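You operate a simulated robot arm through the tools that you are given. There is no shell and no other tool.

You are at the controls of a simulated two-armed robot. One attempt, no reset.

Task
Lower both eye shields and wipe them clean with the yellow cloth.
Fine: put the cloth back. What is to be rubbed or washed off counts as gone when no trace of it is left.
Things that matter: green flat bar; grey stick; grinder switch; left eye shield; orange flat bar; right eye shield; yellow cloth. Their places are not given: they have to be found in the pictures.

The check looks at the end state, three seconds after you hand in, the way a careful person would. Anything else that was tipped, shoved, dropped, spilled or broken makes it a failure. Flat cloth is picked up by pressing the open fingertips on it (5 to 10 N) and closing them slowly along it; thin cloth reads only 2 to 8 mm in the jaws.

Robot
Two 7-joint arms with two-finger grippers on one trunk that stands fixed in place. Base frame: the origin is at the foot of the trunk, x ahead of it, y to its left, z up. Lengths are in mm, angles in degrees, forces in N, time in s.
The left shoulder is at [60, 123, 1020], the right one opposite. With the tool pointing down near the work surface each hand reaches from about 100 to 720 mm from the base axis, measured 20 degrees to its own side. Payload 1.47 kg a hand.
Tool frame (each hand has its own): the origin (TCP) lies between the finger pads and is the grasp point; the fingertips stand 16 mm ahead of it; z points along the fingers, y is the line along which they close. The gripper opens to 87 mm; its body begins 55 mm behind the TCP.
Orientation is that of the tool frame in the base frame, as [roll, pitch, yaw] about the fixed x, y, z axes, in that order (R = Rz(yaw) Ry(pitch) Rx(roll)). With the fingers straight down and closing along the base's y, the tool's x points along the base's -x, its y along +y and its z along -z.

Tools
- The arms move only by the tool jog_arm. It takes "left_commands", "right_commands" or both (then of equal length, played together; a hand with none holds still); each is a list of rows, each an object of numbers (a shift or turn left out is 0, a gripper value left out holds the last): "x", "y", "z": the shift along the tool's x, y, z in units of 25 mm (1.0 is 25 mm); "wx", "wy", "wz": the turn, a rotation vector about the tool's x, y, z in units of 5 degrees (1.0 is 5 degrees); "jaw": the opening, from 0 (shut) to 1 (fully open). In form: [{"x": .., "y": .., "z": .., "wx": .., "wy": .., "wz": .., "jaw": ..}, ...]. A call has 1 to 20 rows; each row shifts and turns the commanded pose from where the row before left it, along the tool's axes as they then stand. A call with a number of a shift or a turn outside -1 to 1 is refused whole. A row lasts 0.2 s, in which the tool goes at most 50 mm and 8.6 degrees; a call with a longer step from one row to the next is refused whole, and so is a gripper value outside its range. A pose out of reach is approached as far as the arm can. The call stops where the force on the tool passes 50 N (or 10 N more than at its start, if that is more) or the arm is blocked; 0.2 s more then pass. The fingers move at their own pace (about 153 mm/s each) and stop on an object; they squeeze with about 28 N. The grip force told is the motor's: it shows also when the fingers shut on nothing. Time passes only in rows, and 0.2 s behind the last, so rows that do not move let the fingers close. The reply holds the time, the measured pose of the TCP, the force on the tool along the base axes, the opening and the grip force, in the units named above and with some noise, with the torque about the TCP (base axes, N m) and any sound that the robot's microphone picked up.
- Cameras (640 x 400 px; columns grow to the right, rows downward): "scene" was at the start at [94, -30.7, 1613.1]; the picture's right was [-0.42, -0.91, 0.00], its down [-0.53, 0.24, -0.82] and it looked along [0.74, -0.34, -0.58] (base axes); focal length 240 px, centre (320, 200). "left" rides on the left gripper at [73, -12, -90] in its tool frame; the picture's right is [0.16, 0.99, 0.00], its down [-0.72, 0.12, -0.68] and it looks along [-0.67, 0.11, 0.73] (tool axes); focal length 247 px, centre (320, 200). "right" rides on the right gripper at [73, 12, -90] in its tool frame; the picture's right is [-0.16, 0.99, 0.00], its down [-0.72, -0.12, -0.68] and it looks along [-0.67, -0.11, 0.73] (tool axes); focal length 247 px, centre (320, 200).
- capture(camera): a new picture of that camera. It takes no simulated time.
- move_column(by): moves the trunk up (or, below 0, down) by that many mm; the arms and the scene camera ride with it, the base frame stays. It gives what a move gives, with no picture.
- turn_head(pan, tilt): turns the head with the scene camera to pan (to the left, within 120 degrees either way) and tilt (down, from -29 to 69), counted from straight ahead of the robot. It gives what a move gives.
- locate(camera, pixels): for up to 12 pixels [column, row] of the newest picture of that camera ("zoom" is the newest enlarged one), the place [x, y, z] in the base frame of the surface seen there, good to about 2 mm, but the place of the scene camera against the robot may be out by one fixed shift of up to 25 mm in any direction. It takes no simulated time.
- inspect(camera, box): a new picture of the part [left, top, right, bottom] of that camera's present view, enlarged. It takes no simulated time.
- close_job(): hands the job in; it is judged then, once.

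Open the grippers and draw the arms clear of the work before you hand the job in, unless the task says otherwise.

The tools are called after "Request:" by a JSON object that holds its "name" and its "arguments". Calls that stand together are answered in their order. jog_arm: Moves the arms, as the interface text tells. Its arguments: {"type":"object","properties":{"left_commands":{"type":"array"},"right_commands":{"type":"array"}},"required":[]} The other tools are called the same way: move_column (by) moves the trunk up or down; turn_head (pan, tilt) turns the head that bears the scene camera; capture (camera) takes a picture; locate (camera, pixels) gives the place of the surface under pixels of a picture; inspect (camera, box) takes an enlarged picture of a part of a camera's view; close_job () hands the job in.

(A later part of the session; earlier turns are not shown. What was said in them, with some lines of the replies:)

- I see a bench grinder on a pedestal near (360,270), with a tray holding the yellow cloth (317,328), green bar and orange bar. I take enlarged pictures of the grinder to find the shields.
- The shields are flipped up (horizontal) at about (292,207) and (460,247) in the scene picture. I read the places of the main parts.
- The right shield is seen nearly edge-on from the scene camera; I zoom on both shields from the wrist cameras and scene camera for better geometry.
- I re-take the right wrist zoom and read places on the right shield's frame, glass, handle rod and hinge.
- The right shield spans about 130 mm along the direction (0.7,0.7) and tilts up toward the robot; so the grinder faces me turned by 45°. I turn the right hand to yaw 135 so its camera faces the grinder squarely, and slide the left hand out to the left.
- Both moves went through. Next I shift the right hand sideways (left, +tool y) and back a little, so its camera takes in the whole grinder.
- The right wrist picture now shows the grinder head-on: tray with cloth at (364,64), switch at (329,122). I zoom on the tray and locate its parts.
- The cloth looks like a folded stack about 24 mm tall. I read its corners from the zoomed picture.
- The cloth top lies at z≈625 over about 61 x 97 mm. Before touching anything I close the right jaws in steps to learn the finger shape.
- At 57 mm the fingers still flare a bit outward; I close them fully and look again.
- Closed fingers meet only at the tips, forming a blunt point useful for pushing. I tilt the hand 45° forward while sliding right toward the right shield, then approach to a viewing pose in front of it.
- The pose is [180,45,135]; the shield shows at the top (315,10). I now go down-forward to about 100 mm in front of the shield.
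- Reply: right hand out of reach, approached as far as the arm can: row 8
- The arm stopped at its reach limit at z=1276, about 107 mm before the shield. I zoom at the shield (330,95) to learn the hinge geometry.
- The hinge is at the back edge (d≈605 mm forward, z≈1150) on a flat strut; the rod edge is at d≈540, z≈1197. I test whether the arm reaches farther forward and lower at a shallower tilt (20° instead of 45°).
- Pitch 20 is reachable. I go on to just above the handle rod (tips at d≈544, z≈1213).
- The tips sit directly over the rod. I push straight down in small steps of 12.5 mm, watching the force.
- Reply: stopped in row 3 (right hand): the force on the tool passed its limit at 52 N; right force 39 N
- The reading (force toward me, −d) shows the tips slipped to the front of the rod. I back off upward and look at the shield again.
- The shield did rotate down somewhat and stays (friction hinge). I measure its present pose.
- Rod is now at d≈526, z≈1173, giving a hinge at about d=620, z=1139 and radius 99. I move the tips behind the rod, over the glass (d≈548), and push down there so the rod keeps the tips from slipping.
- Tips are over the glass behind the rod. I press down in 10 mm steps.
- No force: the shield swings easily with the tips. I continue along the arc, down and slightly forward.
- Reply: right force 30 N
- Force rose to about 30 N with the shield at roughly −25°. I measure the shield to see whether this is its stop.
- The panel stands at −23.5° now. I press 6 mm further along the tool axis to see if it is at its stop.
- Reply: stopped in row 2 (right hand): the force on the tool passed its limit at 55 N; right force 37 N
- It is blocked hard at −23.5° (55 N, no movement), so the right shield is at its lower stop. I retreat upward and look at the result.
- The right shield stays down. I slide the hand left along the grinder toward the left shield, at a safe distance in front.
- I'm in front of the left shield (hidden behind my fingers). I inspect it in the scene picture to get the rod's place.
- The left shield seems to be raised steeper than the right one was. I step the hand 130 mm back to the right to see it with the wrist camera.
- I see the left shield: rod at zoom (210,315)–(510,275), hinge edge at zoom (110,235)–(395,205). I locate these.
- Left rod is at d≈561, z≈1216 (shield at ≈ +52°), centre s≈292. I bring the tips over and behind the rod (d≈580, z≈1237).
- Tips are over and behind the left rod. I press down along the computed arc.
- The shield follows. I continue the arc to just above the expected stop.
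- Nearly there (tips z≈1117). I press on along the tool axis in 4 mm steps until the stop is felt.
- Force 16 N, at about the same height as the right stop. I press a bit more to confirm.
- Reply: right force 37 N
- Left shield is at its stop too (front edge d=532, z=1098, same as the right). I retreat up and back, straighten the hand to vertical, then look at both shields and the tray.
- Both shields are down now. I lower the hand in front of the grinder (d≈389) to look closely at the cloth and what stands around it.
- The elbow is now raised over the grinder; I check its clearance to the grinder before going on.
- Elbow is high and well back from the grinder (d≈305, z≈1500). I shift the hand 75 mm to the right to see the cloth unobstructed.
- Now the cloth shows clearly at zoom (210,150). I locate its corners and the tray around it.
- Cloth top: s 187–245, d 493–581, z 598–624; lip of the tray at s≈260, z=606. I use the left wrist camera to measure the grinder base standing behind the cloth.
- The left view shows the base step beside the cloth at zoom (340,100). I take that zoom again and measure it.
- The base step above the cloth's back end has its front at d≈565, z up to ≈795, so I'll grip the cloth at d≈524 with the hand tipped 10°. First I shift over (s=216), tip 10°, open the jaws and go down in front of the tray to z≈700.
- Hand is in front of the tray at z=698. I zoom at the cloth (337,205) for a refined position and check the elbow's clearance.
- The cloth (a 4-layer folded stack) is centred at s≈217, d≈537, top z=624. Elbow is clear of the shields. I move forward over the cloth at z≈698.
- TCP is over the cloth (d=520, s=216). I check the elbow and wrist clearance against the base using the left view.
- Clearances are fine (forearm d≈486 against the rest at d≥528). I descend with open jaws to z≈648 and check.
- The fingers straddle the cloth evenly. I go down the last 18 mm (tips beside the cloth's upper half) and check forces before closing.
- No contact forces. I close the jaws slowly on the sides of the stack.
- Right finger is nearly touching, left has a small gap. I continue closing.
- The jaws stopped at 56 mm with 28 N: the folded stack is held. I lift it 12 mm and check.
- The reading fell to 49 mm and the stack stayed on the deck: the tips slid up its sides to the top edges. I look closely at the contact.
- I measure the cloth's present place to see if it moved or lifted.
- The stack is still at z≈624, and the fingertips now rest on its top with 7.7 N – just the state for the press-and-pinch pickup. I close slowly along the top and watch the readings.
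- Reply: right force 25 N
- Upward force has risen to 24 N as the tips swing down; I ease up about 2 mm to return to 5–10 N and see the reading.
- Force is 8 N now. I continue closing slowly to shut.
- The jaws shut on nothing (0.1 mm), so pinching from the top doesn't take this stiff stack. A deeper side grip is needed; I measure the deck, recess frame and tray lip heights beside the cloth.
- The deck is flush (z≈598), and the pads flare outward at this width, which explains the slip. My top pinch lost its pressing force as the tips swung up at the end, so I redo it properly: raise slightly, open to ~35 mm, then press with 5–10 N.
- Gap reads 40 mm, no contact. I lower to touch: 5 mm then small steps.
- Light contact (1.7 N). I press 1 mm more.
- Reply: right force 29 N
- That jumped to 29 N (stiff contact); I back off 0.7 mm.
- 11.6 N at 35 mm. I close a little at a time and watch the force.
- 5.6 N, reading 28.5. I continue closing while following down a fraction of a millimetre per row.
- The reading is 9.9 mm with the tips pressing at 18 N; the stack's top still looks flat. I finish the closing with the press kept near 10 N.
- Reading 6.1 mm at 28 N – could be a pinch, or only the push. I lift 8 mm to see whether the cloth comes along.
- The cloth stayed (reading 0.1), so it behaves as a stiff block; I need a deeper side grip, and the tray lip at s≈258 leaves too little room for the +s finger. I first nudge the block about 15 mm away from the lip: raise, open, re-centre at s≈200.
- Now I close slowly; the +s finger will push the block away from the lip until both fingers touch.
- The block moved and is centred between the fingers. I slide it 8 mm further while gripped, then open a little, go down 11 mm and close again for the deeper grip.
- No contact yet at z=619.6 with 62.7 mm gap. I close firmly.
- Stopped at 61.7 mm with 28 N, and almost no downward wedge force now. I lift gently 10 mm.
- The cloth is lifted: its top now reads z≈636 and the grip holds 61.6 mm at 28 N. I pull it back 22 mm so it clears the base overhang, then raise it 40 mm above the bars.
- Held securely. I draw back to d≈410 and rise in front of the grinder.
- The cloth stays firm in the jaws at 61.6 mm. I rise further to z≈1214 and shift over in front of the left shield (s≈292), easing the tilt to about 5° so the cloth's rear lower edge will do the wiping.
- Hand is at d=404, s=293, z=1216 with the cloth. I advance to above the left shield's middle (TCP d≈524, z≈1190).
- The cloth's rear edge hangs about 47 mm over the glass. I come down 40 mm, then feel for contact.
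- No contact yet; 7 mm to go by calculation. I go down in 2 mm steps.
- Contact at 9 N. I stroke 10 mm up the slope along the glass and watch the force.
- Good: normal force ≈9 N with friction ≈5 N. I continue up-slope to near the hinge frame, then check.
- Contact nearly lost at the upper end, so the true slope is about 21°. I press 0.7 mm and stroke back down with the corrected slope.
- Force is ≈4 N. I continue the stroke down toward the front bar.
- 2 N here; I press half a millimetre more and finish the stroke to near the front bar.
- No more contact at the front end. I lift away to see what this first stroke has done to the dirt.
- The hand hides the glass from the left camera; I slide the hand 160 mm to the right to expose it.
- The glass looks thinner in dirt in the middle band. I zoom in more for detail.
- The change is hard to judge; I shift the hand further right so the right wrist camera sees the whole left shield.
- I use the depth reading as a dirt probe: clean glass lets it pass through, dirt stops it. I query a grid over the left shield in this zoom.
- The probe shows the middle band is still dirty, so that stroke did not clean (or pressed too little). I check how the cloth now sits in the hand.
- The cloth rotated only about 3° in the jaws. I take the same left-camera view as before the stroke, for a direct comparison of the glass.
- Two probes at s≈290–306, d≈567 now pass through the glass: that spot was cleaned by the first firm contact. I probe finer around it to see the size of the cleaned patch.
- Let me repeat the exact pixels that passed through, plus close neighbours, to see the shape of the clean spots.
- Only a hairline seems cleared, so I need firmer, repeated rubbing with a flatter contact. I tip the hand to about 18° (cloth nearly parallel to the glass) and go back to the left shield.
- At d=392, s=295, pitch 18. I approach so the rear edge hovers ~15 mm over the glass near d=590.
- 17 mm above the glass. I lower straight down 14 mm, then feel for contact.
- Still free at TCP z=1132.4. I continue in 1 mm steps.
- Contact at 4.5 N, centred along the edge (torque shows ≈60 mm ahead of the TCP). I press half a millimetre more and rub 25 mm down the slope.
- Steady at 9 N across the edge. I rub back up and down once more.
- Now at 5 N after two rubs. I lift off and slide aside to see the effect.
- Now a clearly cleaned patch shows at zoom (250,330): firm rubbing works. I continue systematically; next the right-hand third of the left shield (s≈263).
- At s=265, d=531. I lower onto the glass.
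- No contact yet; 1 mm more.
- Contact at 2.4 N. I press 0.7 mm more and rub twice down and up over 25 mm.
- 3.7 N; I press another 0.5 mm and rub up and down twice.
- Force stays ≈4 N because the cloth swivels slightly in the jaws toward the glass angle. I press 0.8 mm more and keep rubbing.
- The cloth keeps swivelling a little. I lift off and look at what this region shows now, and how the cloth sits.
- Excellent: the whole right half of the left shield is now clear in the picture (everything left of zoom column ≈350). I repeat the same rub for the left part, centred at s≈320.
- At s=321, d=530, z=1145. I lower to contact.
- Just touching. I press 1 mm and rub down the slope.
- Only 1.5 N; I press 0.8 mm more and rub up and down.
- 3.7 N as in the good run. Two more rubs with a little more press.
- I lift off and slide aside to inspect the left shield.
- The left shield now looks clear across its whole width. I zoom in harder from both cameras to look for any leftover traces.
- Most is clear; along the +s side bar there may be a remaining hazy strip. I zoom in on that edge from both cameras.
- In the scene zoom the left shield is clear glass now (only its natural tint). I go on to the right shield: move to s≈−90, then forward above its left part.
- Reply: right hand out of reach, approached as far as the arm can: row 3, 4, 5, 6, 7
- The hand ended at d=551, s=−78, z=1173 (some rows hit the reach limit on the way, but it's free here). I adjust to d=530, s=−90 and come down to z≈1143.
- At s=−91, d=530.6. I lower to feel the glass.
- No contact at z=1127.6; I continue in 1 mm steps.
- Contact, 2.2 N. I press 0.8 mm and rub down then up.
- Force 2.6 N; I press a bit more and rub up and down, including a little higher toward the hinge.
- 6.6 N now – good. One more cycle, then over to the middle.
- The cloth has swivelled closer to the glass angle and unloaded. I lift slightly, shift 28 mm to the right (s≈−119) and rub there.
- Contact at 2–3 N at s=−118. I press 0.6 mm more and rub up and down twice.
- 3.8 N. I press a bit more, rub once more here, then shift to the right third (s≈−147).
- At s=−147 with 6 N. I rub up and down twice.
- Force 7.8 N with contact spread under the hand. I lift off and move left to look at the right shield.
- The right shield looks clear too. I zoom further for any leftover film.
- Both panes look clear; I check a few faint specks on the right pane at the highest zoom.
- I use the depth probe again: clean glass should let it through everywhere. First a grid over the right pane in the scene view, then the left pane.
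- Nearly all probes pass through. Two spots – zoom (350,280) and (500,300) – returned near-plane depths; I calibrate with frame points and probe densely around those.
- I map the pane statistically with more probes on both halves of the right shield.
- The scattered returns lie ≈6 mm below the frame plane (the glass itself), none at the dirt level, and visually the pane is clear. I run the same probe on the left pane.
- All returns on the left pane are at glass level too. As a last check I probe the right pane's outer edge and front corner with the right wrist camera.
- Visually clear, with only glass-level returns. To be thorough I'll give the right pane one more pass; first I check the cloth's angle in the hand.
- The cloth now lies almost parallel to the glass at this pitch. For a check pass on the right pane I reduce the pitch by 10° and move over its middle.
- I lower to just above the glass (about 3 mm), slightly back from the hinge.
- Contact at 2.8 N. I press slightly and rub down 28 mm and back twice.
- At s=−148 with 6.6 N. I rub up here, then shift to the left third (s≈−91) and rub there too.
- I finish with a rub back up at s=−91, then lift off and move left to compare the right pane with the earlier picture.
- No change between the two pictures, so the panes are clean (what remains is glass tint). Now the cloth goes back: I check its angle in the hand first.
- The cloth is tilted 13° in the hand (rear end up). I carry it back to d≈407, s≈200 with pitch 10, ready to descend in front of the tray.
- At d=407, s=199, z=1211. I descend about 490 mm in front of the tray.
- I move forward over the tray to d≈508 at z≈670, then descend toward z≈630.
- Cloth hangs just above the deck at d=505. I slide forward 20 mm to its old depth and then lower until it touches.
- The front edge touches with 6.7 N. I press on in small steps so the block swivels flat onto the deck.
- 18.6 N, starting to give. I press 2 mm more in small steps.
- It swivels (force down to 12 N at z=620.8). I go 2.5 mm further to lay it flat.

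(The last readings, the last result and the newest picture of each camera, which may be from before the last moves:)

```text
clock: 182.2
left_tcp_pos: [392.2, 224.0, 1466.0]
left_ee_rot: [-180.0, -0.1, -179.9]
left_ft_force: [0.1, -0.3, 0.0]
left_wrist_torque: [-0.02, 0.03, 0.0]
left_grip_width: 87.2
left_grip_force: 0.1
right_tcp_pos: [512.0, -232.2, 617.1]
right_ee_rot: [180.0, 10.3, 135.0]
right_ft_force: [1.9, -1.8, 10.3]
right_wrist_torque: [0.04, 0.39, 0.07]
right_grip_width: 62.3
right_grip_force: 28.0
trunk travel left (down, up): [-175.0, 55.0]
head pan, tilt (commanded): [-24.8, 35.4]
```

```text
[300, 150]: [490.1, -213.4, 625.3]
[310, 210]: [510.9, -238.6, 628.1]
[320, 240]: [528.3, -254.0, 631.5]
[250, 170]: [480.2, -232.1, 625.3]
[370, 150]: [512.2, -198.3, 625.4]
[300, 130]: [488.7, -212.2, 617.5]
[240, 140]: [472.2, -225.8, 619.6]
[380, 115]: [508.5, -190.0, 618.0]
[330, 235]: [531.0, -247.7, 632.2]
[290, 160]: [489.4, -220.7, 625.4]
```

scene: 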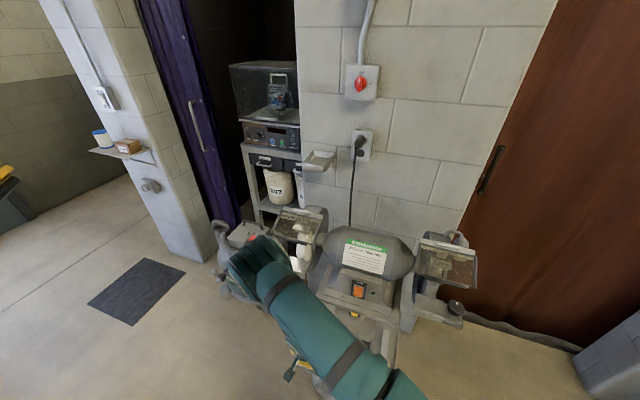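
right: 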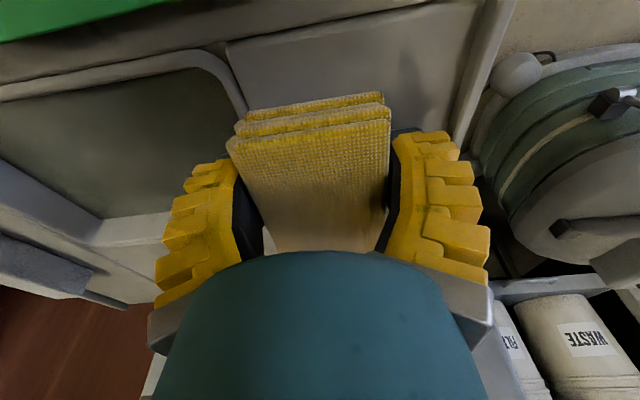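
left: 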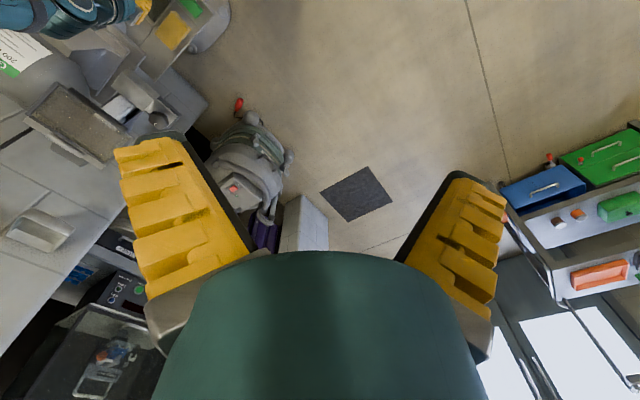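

The block now lies nearly flat (6°) on the deck at s≈198. I release it with a small opening, rise above the lip, then open fully.

Request:
{"name": "jog_arm", "arguments": {"right_commands": [{"jaw": 0.74}, {"jaw": 0.77}, {}, {"x": -0.04, "z": -0.25}, {"x": -0.04, "z": -0.27}, {"jaw": 0.9}, {"jaw": 1.0}, {}]}}

Request:
{"name": "capture", "arguments": {"camera": "right"}}

Request:
{"name": "locate", "arguments": {"camera": "right", "pixels": [[300, 150], [310, 210], [320, 240], [250, 170], [370, 150], [300, 135], [240, 150], [385, 130], [330, 235], [290, 160]]}}

```text
clock: 184.1
left_tcp_pos: [392.8, 224.9, 1466.4]
left_ee_rot: [179.9, 0.0, -179.9]
left_ft_force: [-0.3, -0.2, 0.0]
left_wrist_torque: [-0.01, -0.01, 0.01]
left_grip_width: 87.0
left_grip_force: 0.1
right_tcp_pos: [511.5, -231.5, 631.3]
right_ee_rot: [-180.0, 10.1, 135.0]
right_ft_force: [0.7, 0.3, -0.3]
right_wrist_torque: [0.01, 0.0, 0.03]
right_grip_width: 87.2
right_grip_force: 0.0
trunk travel left (down, up): [-175.0, 55.0]
head pan, tilt (commanded): [-24.8, 35.4]
```

```text
taken
```

right: 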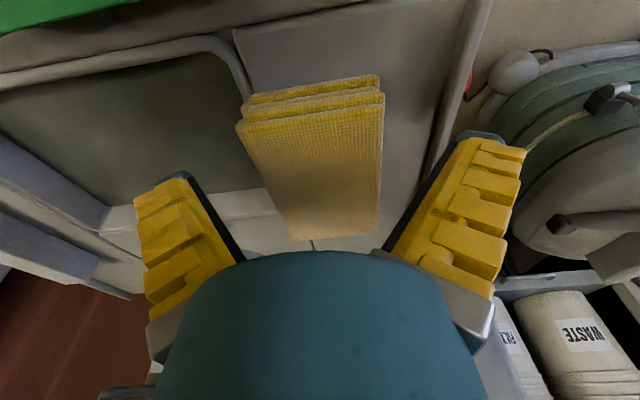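

```text
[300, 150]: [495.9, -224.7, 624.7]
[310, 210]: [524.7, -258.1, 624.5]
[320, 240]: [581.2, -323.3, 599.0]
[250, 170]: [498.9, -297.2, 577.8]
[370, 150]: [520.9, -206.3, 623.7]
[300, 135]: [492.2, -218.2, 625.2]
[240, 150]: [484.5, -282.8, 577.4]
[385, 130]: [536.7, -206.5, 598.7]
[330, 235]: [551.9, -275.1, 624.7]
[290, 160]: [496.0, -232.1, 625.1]
```

The cloth lies flat (top z≈624.5), about 17 mm right of its old place. I shift the open hand 17 mm left and close gently so the fingers centre it at s≈216.

Request:
{"name": "jog_arm", "arguments": {"right_commands": [{"y": 0.35}, {"y": 0.35}, {"jaw": 0.9}, {"jaw": 0.84}, {"jaw": 0.79}, {"jaw": 0.75}, {"jaw": 0.72}, {"jaw": 0.69}, {"jaw": 0.66}, {"jaw": 0.64}, {"jaw": 0.62}, {}]}}

Request:
{"name": "capture", "arguments": {"camera": "right"}}

```text
clock: 186.7
left_tcp_pos: [393.0, 224.2, 1465.2]
left_ee_rot: [179.9, 0.0, -179.9]
left_ft_force: [-0.8, -0.3, 0.0]
left_wrist_torque: [-0.04, -0.01, 0.01]
left_grip_width: 86.9
left_grip_force: 0.1
right_tcp_pos: [523.4, -220.5, 630.4]
right_ee_rot: [-180.0, 10.1, 135.0]
right_ft_force: [0.1, 0.0, 0.3]
right_wrist_torque: [-0.01, 0.01, 0.01]
right_grip_width: 59.2
right_grip_force: 3.7
trunk travel left (down, up): [-175.0, 55.0]
head pan, tilt (commanded): [-24.8, 35.4]
```

```text
taken
```

right: 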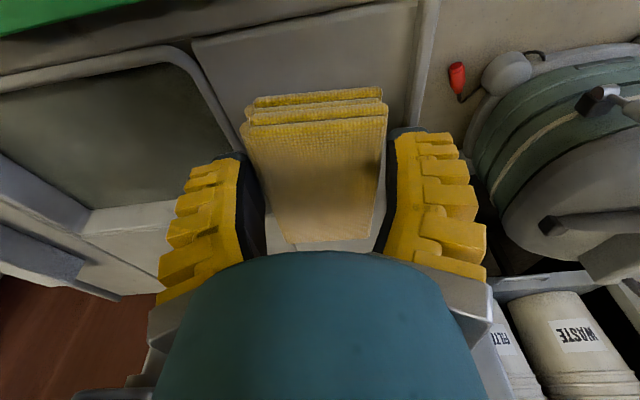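

The cloth moved back toward its spot. I locate its corners to compare with the original (s 187–245, d 493–582).

Request:
{"name": "inspect", "arguments": {"camera": "right", "box": [220, 60, 420, 260]}}

Request:
{"name": "locate", "arguments": {"camera": "zoom", "pixels": [[185, 145], [300, 125], [440, 100], [430, 200], [220, 230], [320, 220], [262, 345], [340, 350], [425, 340], [300, 80], [200, 180], [436, 150]]}}

```text
2.00 times, centred on (320, 160) of right
```

zoom: 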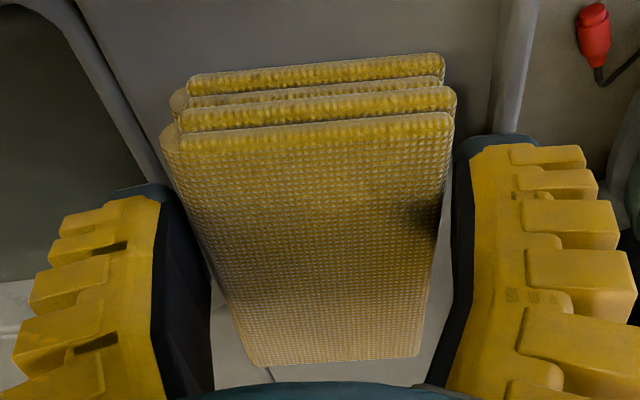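

```text
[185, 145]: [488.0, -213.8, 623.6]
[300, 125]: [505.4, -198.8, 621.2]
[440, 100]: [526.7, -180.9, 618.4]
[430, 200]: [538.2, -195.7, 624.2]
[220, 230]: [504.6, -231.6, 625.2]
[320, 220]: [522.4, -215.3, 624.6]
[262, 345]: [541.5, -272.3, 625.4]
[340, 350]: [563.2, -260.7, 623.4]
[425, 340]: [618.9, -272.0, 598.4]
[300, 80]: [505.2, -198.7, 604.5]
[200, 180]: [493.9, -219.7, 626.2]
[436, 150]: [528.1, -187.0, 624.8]
```

The cloth lies within about 3 mm of its original place. I open the jaws and withdraw straight up, then back away from the tray.

Request:
{"name": "jog_arm", "arguments": {"right_commands": [{"jaw": 0.7}, {"jaw": 0.85}, {"jaw": 1.0}, {}, {"x": -0.1, "z": -0.56}, {"x": -0.1, "z": -0.56}, {"x": -0.1, "z": -0.56}, {"x": -0.1, "z": -0.56}, {"x": -0.1, "z": -0.56}, {"x": 0.85, "z": -0.15}, {"x": 0.85, "z": -0.15}, {"x": 0.85, "z": -0.15}, {"x": 0.85, "z": -0.15}, {"x": 0.85, "z": -0.15}, {"x": 0.85, "z": -0.15}]}}

Request:
{"name": "capture", "arguments": {"camera": "right"}}

```text
clock: 189.8
left_tcp_pos: [392.4, 224.2, 1464.5]
left_ee_rot: [180.0, 0.0, -180.0]
left_ft_force: [0.3, 0.2, -0.1]
left_wrist_torque: [-0.01, 0.0, 0.04]
left_grip_width: 87.2
left_grip_force: 0.0
right_tcp_pos: [433.7, -126.1, 705.9]
right_ee_rot: [-179.9, 10.2, 135.1]
right_ft_force: [-0.7, 0.1, 0.0]
right_wrist_torque: [-0.04, 0.02, -0.01]
right_grip_width: 86.9
right_grip_force: 0.2
trunk travel left (down, up): [-175.0, 55.0]
head pan, tilt (commanded): [-24.8, 35.4]
```

```text
taken
```

right: 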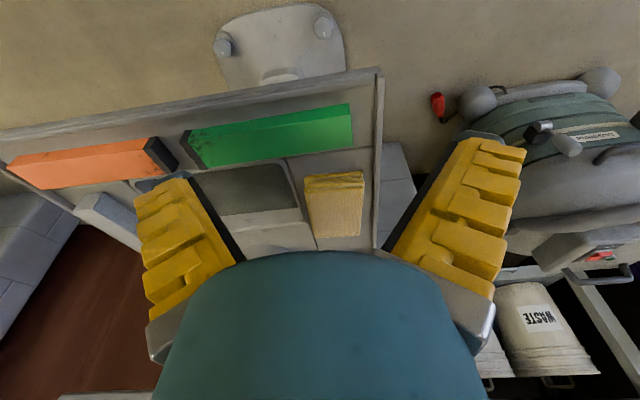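

The cloth sits as at the start, and the bars and stick are untouched. I raise the arm in front of the grinder.

Request:
{"name": "jog_arm", "arguments": {"right_commands": [{"x": -0.172, "z": -0.98}, {"x": -0.172, "z": -0.98}, {"x": -0.172, "z": -0.98}, {"x": -0.172, "z": -0.98}, {"x": -0.172, "z": -0.98}, {"x": -0.172, "z": -0.98}, {"x": -0.172, "z": -0.98}, {"x": -0.172, "z": -0.98}, {"x": -0.172, "z": -0.98}, {"x": -0.172, "z": -0.98}, {"x": -0.172, "z": -0.98}, {"x": -0.172, "z": -0.98}, {"x": -0.172, "z": -0.98}, {"x": -0.172, "z": -0.98}, {"x": -0.172, "z": -0.98}, {"x": -0.172, "z": -0.98}, {"x": -0.172, "z": -0.98}, {"x": -0.172, "z": -0.98}, {"x": -0.172, "z": -0.98}, {"x": -0.172, "z": -0.98}]}}

Request:
{"name": "capture", "arguments": {"camera": "right"}}

```text
clock: 194.1
left_tcp_pos: [392.7, 223.6, 1465.8]
left_ee_rot: [179.9, 0.1, 180.0]
left_ft_force: [-0.5, 0.6, -0.2]
left_wrist_torque: [-0.02, -0.04, 0.03]
left_grip_width: 87.0
left_grip_force: 0.0
right_tcp_pos: [432.4, -127.0, 1199.6]
right_ee_rot: [-180.0, 10.1, 135.0]
right_ft_force: [0.4, -0.1, -0.5]
right_wrist_torque: [-0.01, -0.02, -0.01]
right_grip_width: 87.1
right_grip_force: 0.0
trunk travel left (down, up): [-175.0, 55.0]
head pan, tilt (commanded): [-24.8, 35.4]
```

```text
taken
```

right: 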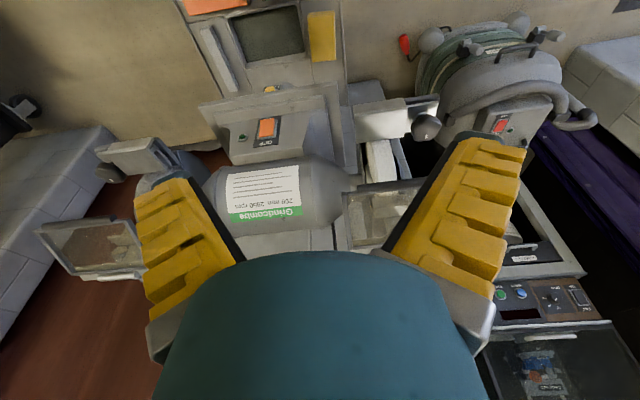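

I go up another 200 mm, level the hand, and shift right so both panes can be viewed once more.

Request:
{"name": "jog_arm", "arguments": {"right_commands": [{"x": -0.172, "z": -0.98}, {"x": -0.172, "z": -0.98}, {"x": -0.172, "z": -0.98}, {"x": -0.172, "z": -0.98}, {"x": -0.172, "z": -0.98}, {"x": -0.172, "z": -0.98}, {"x": -0.172, "z": -0.98}, {"x": -0.172, "z": -0.98}, {"wy": 1, "y": -0.9}, {"wy": 1, "y": -0.9}, {"y": -0.9, "x": 0.5}, {"y": -0.9, "x": 0.5}, {"y": -0.9, "x": 0.5}]}}

Request:
{"name": "capture", "arguments": {"camera": "right"}}

Request:
{"name": "capture", "arguments": {"camera": "scene"}}

Request:
{"name": "inspect", "arguments": {"camera": "left", "box": [0, 0, 240, 180]}}

```text
clock: 196.9
left_tcp_pos: [392.5, 225.3, 1467.3]
left_ee_rot: [-179.9, 0.1, 180.0]
left_ft_force: [-0.6, 0.9, -0.9]
left_wrist_torque: [-0.04, -0.02, 0.02]
left_grip_width: 86.9
left_grip_force: 0.0
right_tcp_pos: [342.4, -209.1, 1372.7]
right_ee_rot: [176.2, -10.1, 136.6]
right_ft_force: [0.0, 0.5, -0.1]
right_wrist_torque: [-0.03, -0.01, 0.04]
right_grip_width: 87.3
right_grip_force: 0.1
trunk travel left (down, up): [-175.0, 55.0]
head pan, tilt (commanded): [-24.8, 35.4]
stopped in row 13 (right hand): the arm was blocked; the commanded pose is now the measured one
```

```text
taken
```

right: 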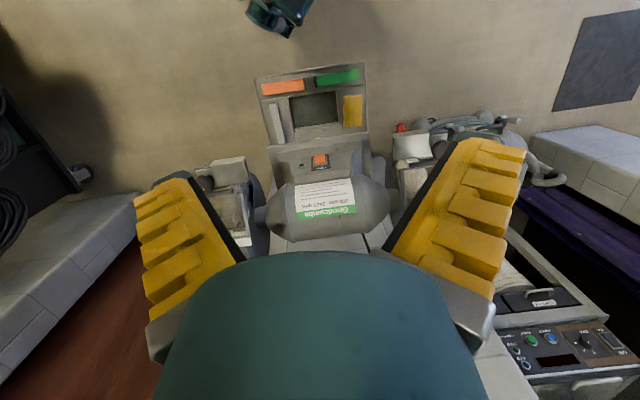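

```text
taken
```

scene: 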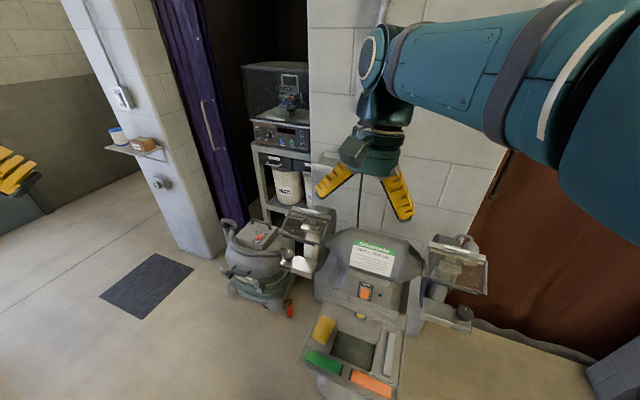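

```text
2.22 times, centred on (120, 90) of left
```

zoom: 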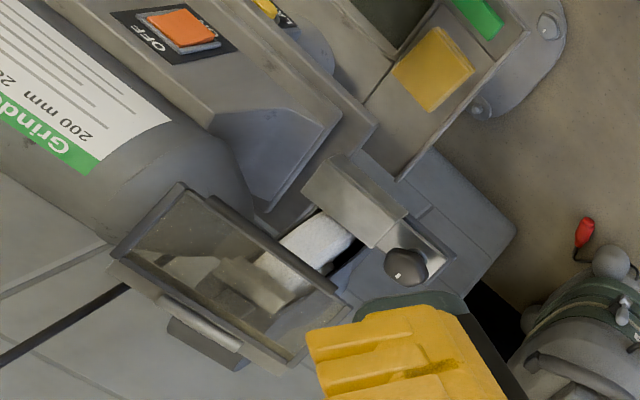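

The last step was blocked – the upper arm touched the robot's own head (the scene view shifted a little). I back out the way I came, to the left and away.

Request:
{"name": "jog_arm", "arguments": {"right_commands": [{"y": 0.5, "x": -0.3}, {"y": 0.5, "x": -0.3}, {"y": 0.5, "x": -0.3}]}}

Request:
{"name": "capture", "arguments": {"camera": "scene"}}

```text
clock: 197.7
left_tcp_pos: [393.7, 222.1, 1466.4]
left_ee_rot: [179.9, -0.1, -180.0]
left_ft_force: [-0.4, -0.8, -0.7]
left_wrist_torque: [0.05, 0.01, -0.02]
left_grip_width: 87.1
left_grip_force: 0.2
right_tcp_pos: [386.8, -196.7, 1371.7]
right_ee_rot: [176.3, -10.0, 136.5]
right_ft_force: [0.2, -0.4, -0.2]
right_wrist_torque: [0.03, 0.0, 0.02]
right_grip_width: 87.4
right_grip_force: 0.1
trunk travel left (down, up): [-175.0, 55.0]
head pan, tilt (commanded): [-24.8, 35.4]
```

```text
taken
```

scene: 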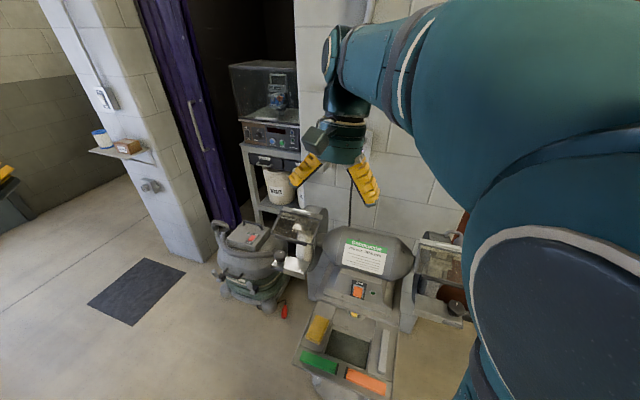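

The head is back in place. I move the arm forward over the grinder at this safe height, level the hand, and then go right along the route used before.

Request:
{"name": "jog_arm", "arguments": {"right_commands": [{"x": -0.9}, {"x": -0.9}, {"x": -0.9}, {"wy": -1}, {"wy": -1}]}}

Request:
{"name": "capture", "arguments": {"camera": "scene"}}

```text
clock: 198.9
left_tcp_pos: [393.3, 224.9, 1466.2]
left_ee_rot: [-180.0, 0.0, 180.0]
left_ft_force: [-0.4, 0.5, 0.0]
left_wrist_torque: [-0.02, 0.04, 0.01]
left_grip_width: 87.0
left_grip_force: 0.1
right_tcp_pos: [432.7, -241.2, 1359.7]
right_ee_rot: [176.2, 0.1, 135.8]
right_ft_force: [-0.1, 0.0, 0.3]
right_wrist_torque: [0.02, 0.03, 0.02]
right_grip_width: 86.9
right_grip_force: 0.1
trunk travel left (down, up): [-175.0, 55.0]
head pan, tilt (commanded): [-24.8, 35.4]
```

```text
taken
```

scene: 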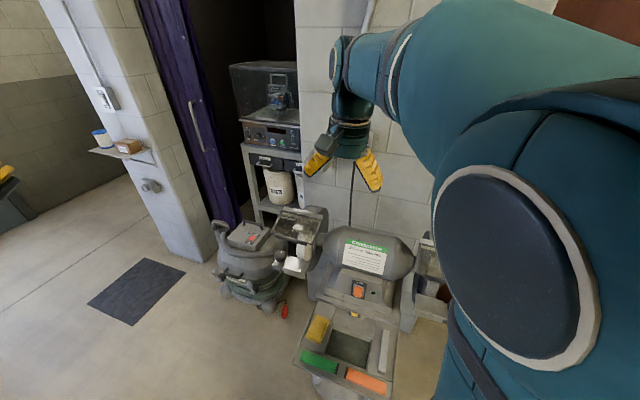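

Level now at d=476, s=135. I go right (−s) 100 mm and check the head clearance.

Request:
{"name": "jog_arm", "arguments": {"right_commands": [{"y": -1}, {"y": -1}, {"y": -1}, {"y": -1}]}}

Request:
{"name": "capture", "arguments": {"camera": "scene"}}

```text
clock: 199.9
left_tcp_pos: [392.5, 224.4, 1465.8]
left_ee_rot: [180.0, 0.0, 180.0]
left_ft_force: [0.3, -0.5, 0.2]
left_wrist_torque: [0.01, -0.01, -0.02]
left_grip_width: 87.0
left_grip_force: 0.0
right_tcp_pos: [364.6, -312.4, 1353.7]
right_ee_rot: [176.3, 0.1, 135.9]
right_ft_force: [0.5, 0.0, 0.5]
right_wrist_torque: [-0.02, 0.01, 0.02]
right_grip_width: 87.0
right_grip_force: 0.0
trunk travel left (down, up): [-175.0, 55.0]
head pan, tilt (commanded): [-24.8, 35.4]
```

```text
taken
```

scene: 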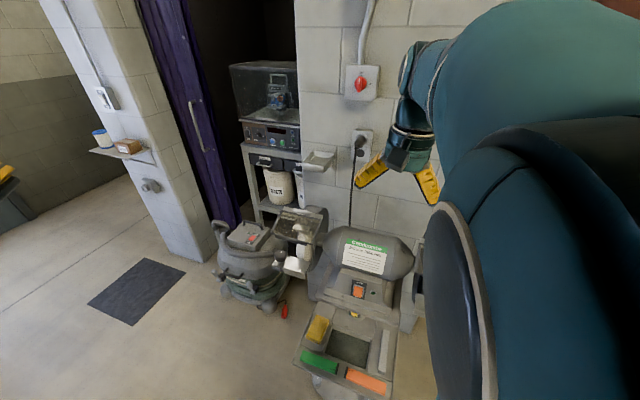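

Clear so far. I continue 75 mm right and 40 mm up, toward the starting position.

Request:
{"name": "jog_arm", "arguments": {"right_commands": [{"y": -1}, {"y": -1}, {"y": -1}, {"z": -0.8}, {"z": -0.8}]}}

Request:
{"name": "capture", "arguments": {"camera": "scene"}}

Request:
{"name": "capture", "arguments": {"camera": "right"}}

```text
clock: 201.1
left_tcp_pos: [392.7, 224.8, 1465.4]
left_ee_rot: [-180.0, 0.0, -179.9]
left_ft_force: [0.2, -0.4, 0.1]
left_wrist_torque: [0.0, -0.02, 0.0]
left_grip_width: 87.2
left_grip_force: 0.1
right_tcp_pos: [311.8, -370.7, 1388.8]
right_ee_rot: [176.2, 0.2, 135.7]
right_ft_force: [-0.1, 0.9, 0.5]
right_wrist_torque: [0.01, -0.02, 0.01]
right_grip_width: 87.1
right_grip_force: 0.0
trunk travel left (down, up): [-175.0, 55.0]
head pan, tilt (commanded): [-24.8, 35.4]
```

```text
taken
```

scene: 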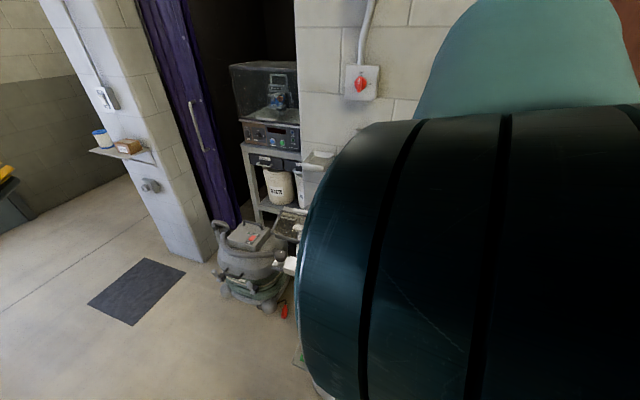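

```text
taken
```

right: 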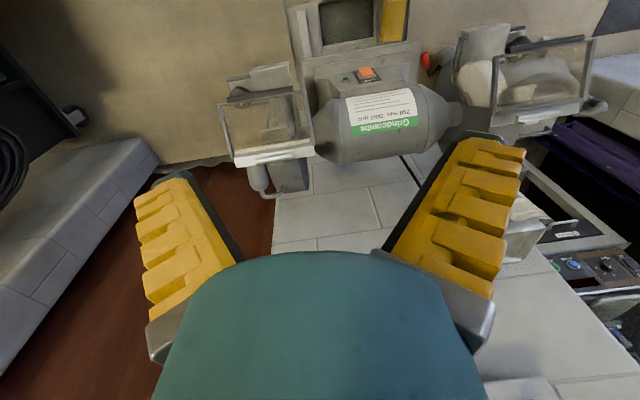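

The right wrist camera now sees both panes unobstructed: right pane at (268,125), left pane at (545,75). I zoom in on each for the final cleanliness check.

Request:
{"name": "inspect", "arguments": {"camera": "right", "box": [215, 80, 325, 175]}}

Request:
{"name": "inspect", "arguments": {"camera": "right", "box": [480, 30, 610, 130]}}

Request:
{"name": "inspect", "arguments": {"camera": "left", "box": [40, 75, 130, 145]}}

```text
4.21 times, centred on (270, 128) of right
```

zoom: 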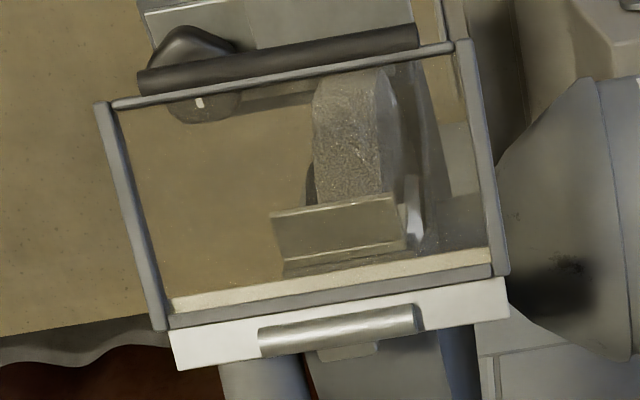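

```text
4.00 times, centred on (545, 80) of right
```

zoom: 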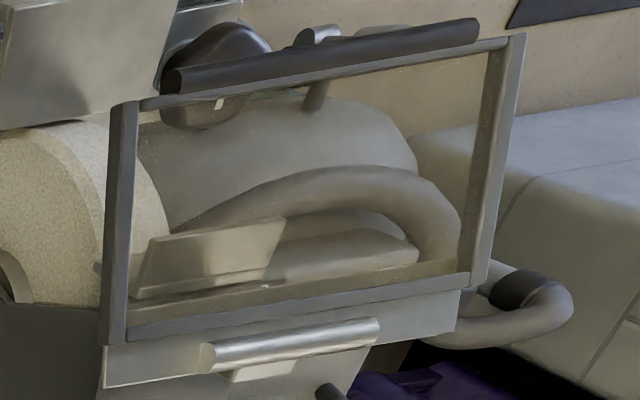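

```text
5.71 times, centred on (85, 110) of left
```

zoom: 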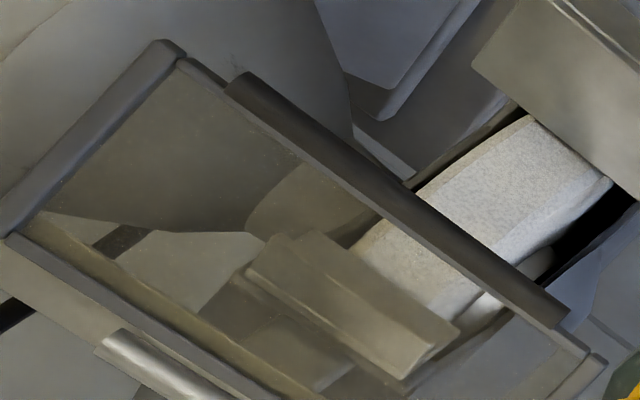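

Both panes are clear and lowered, the switch shows OFF. The cloth is back in its compartment, and the bars and stick sit at the same pixels as at the start. Both grippers are open, with the arms clear above the work, so I hand the job in.

Request:
{"name": "close_job", "arguments": {}}

```text
The job is handed in.
```

I lowered both eye shields to their stops, wiped them with the yellow cloth, put the cloth back in the tray, and handed the job in. The check's verdict has not come back to me.

- **Shields:** Both are down at about −23°, where they blocked against more push. In the final close-up pictures the glass is clear. A faint brown tint is left. It did not change when I wiped the right shield a second time, so I took it to be the glass itself.
- **Cloth:** It lies flat, within about 3–5 mm of where it started, possibly turned by 2–3°. Getting it out took several tries, and I pushed it sideways in its compartment along the way.
- **Other things:** The green and orange bars and the grey stick appear at the same pixel positions as at the start. The grinder switch still shows OFF.
- **Bump:** While drawing the right arm back at the end, it was blocked, apparently against the robot's own head. The scene view shifted slightly. I backed off at once and the view returned to normal.

Both grippers are open and the arms are clear of the grinder.
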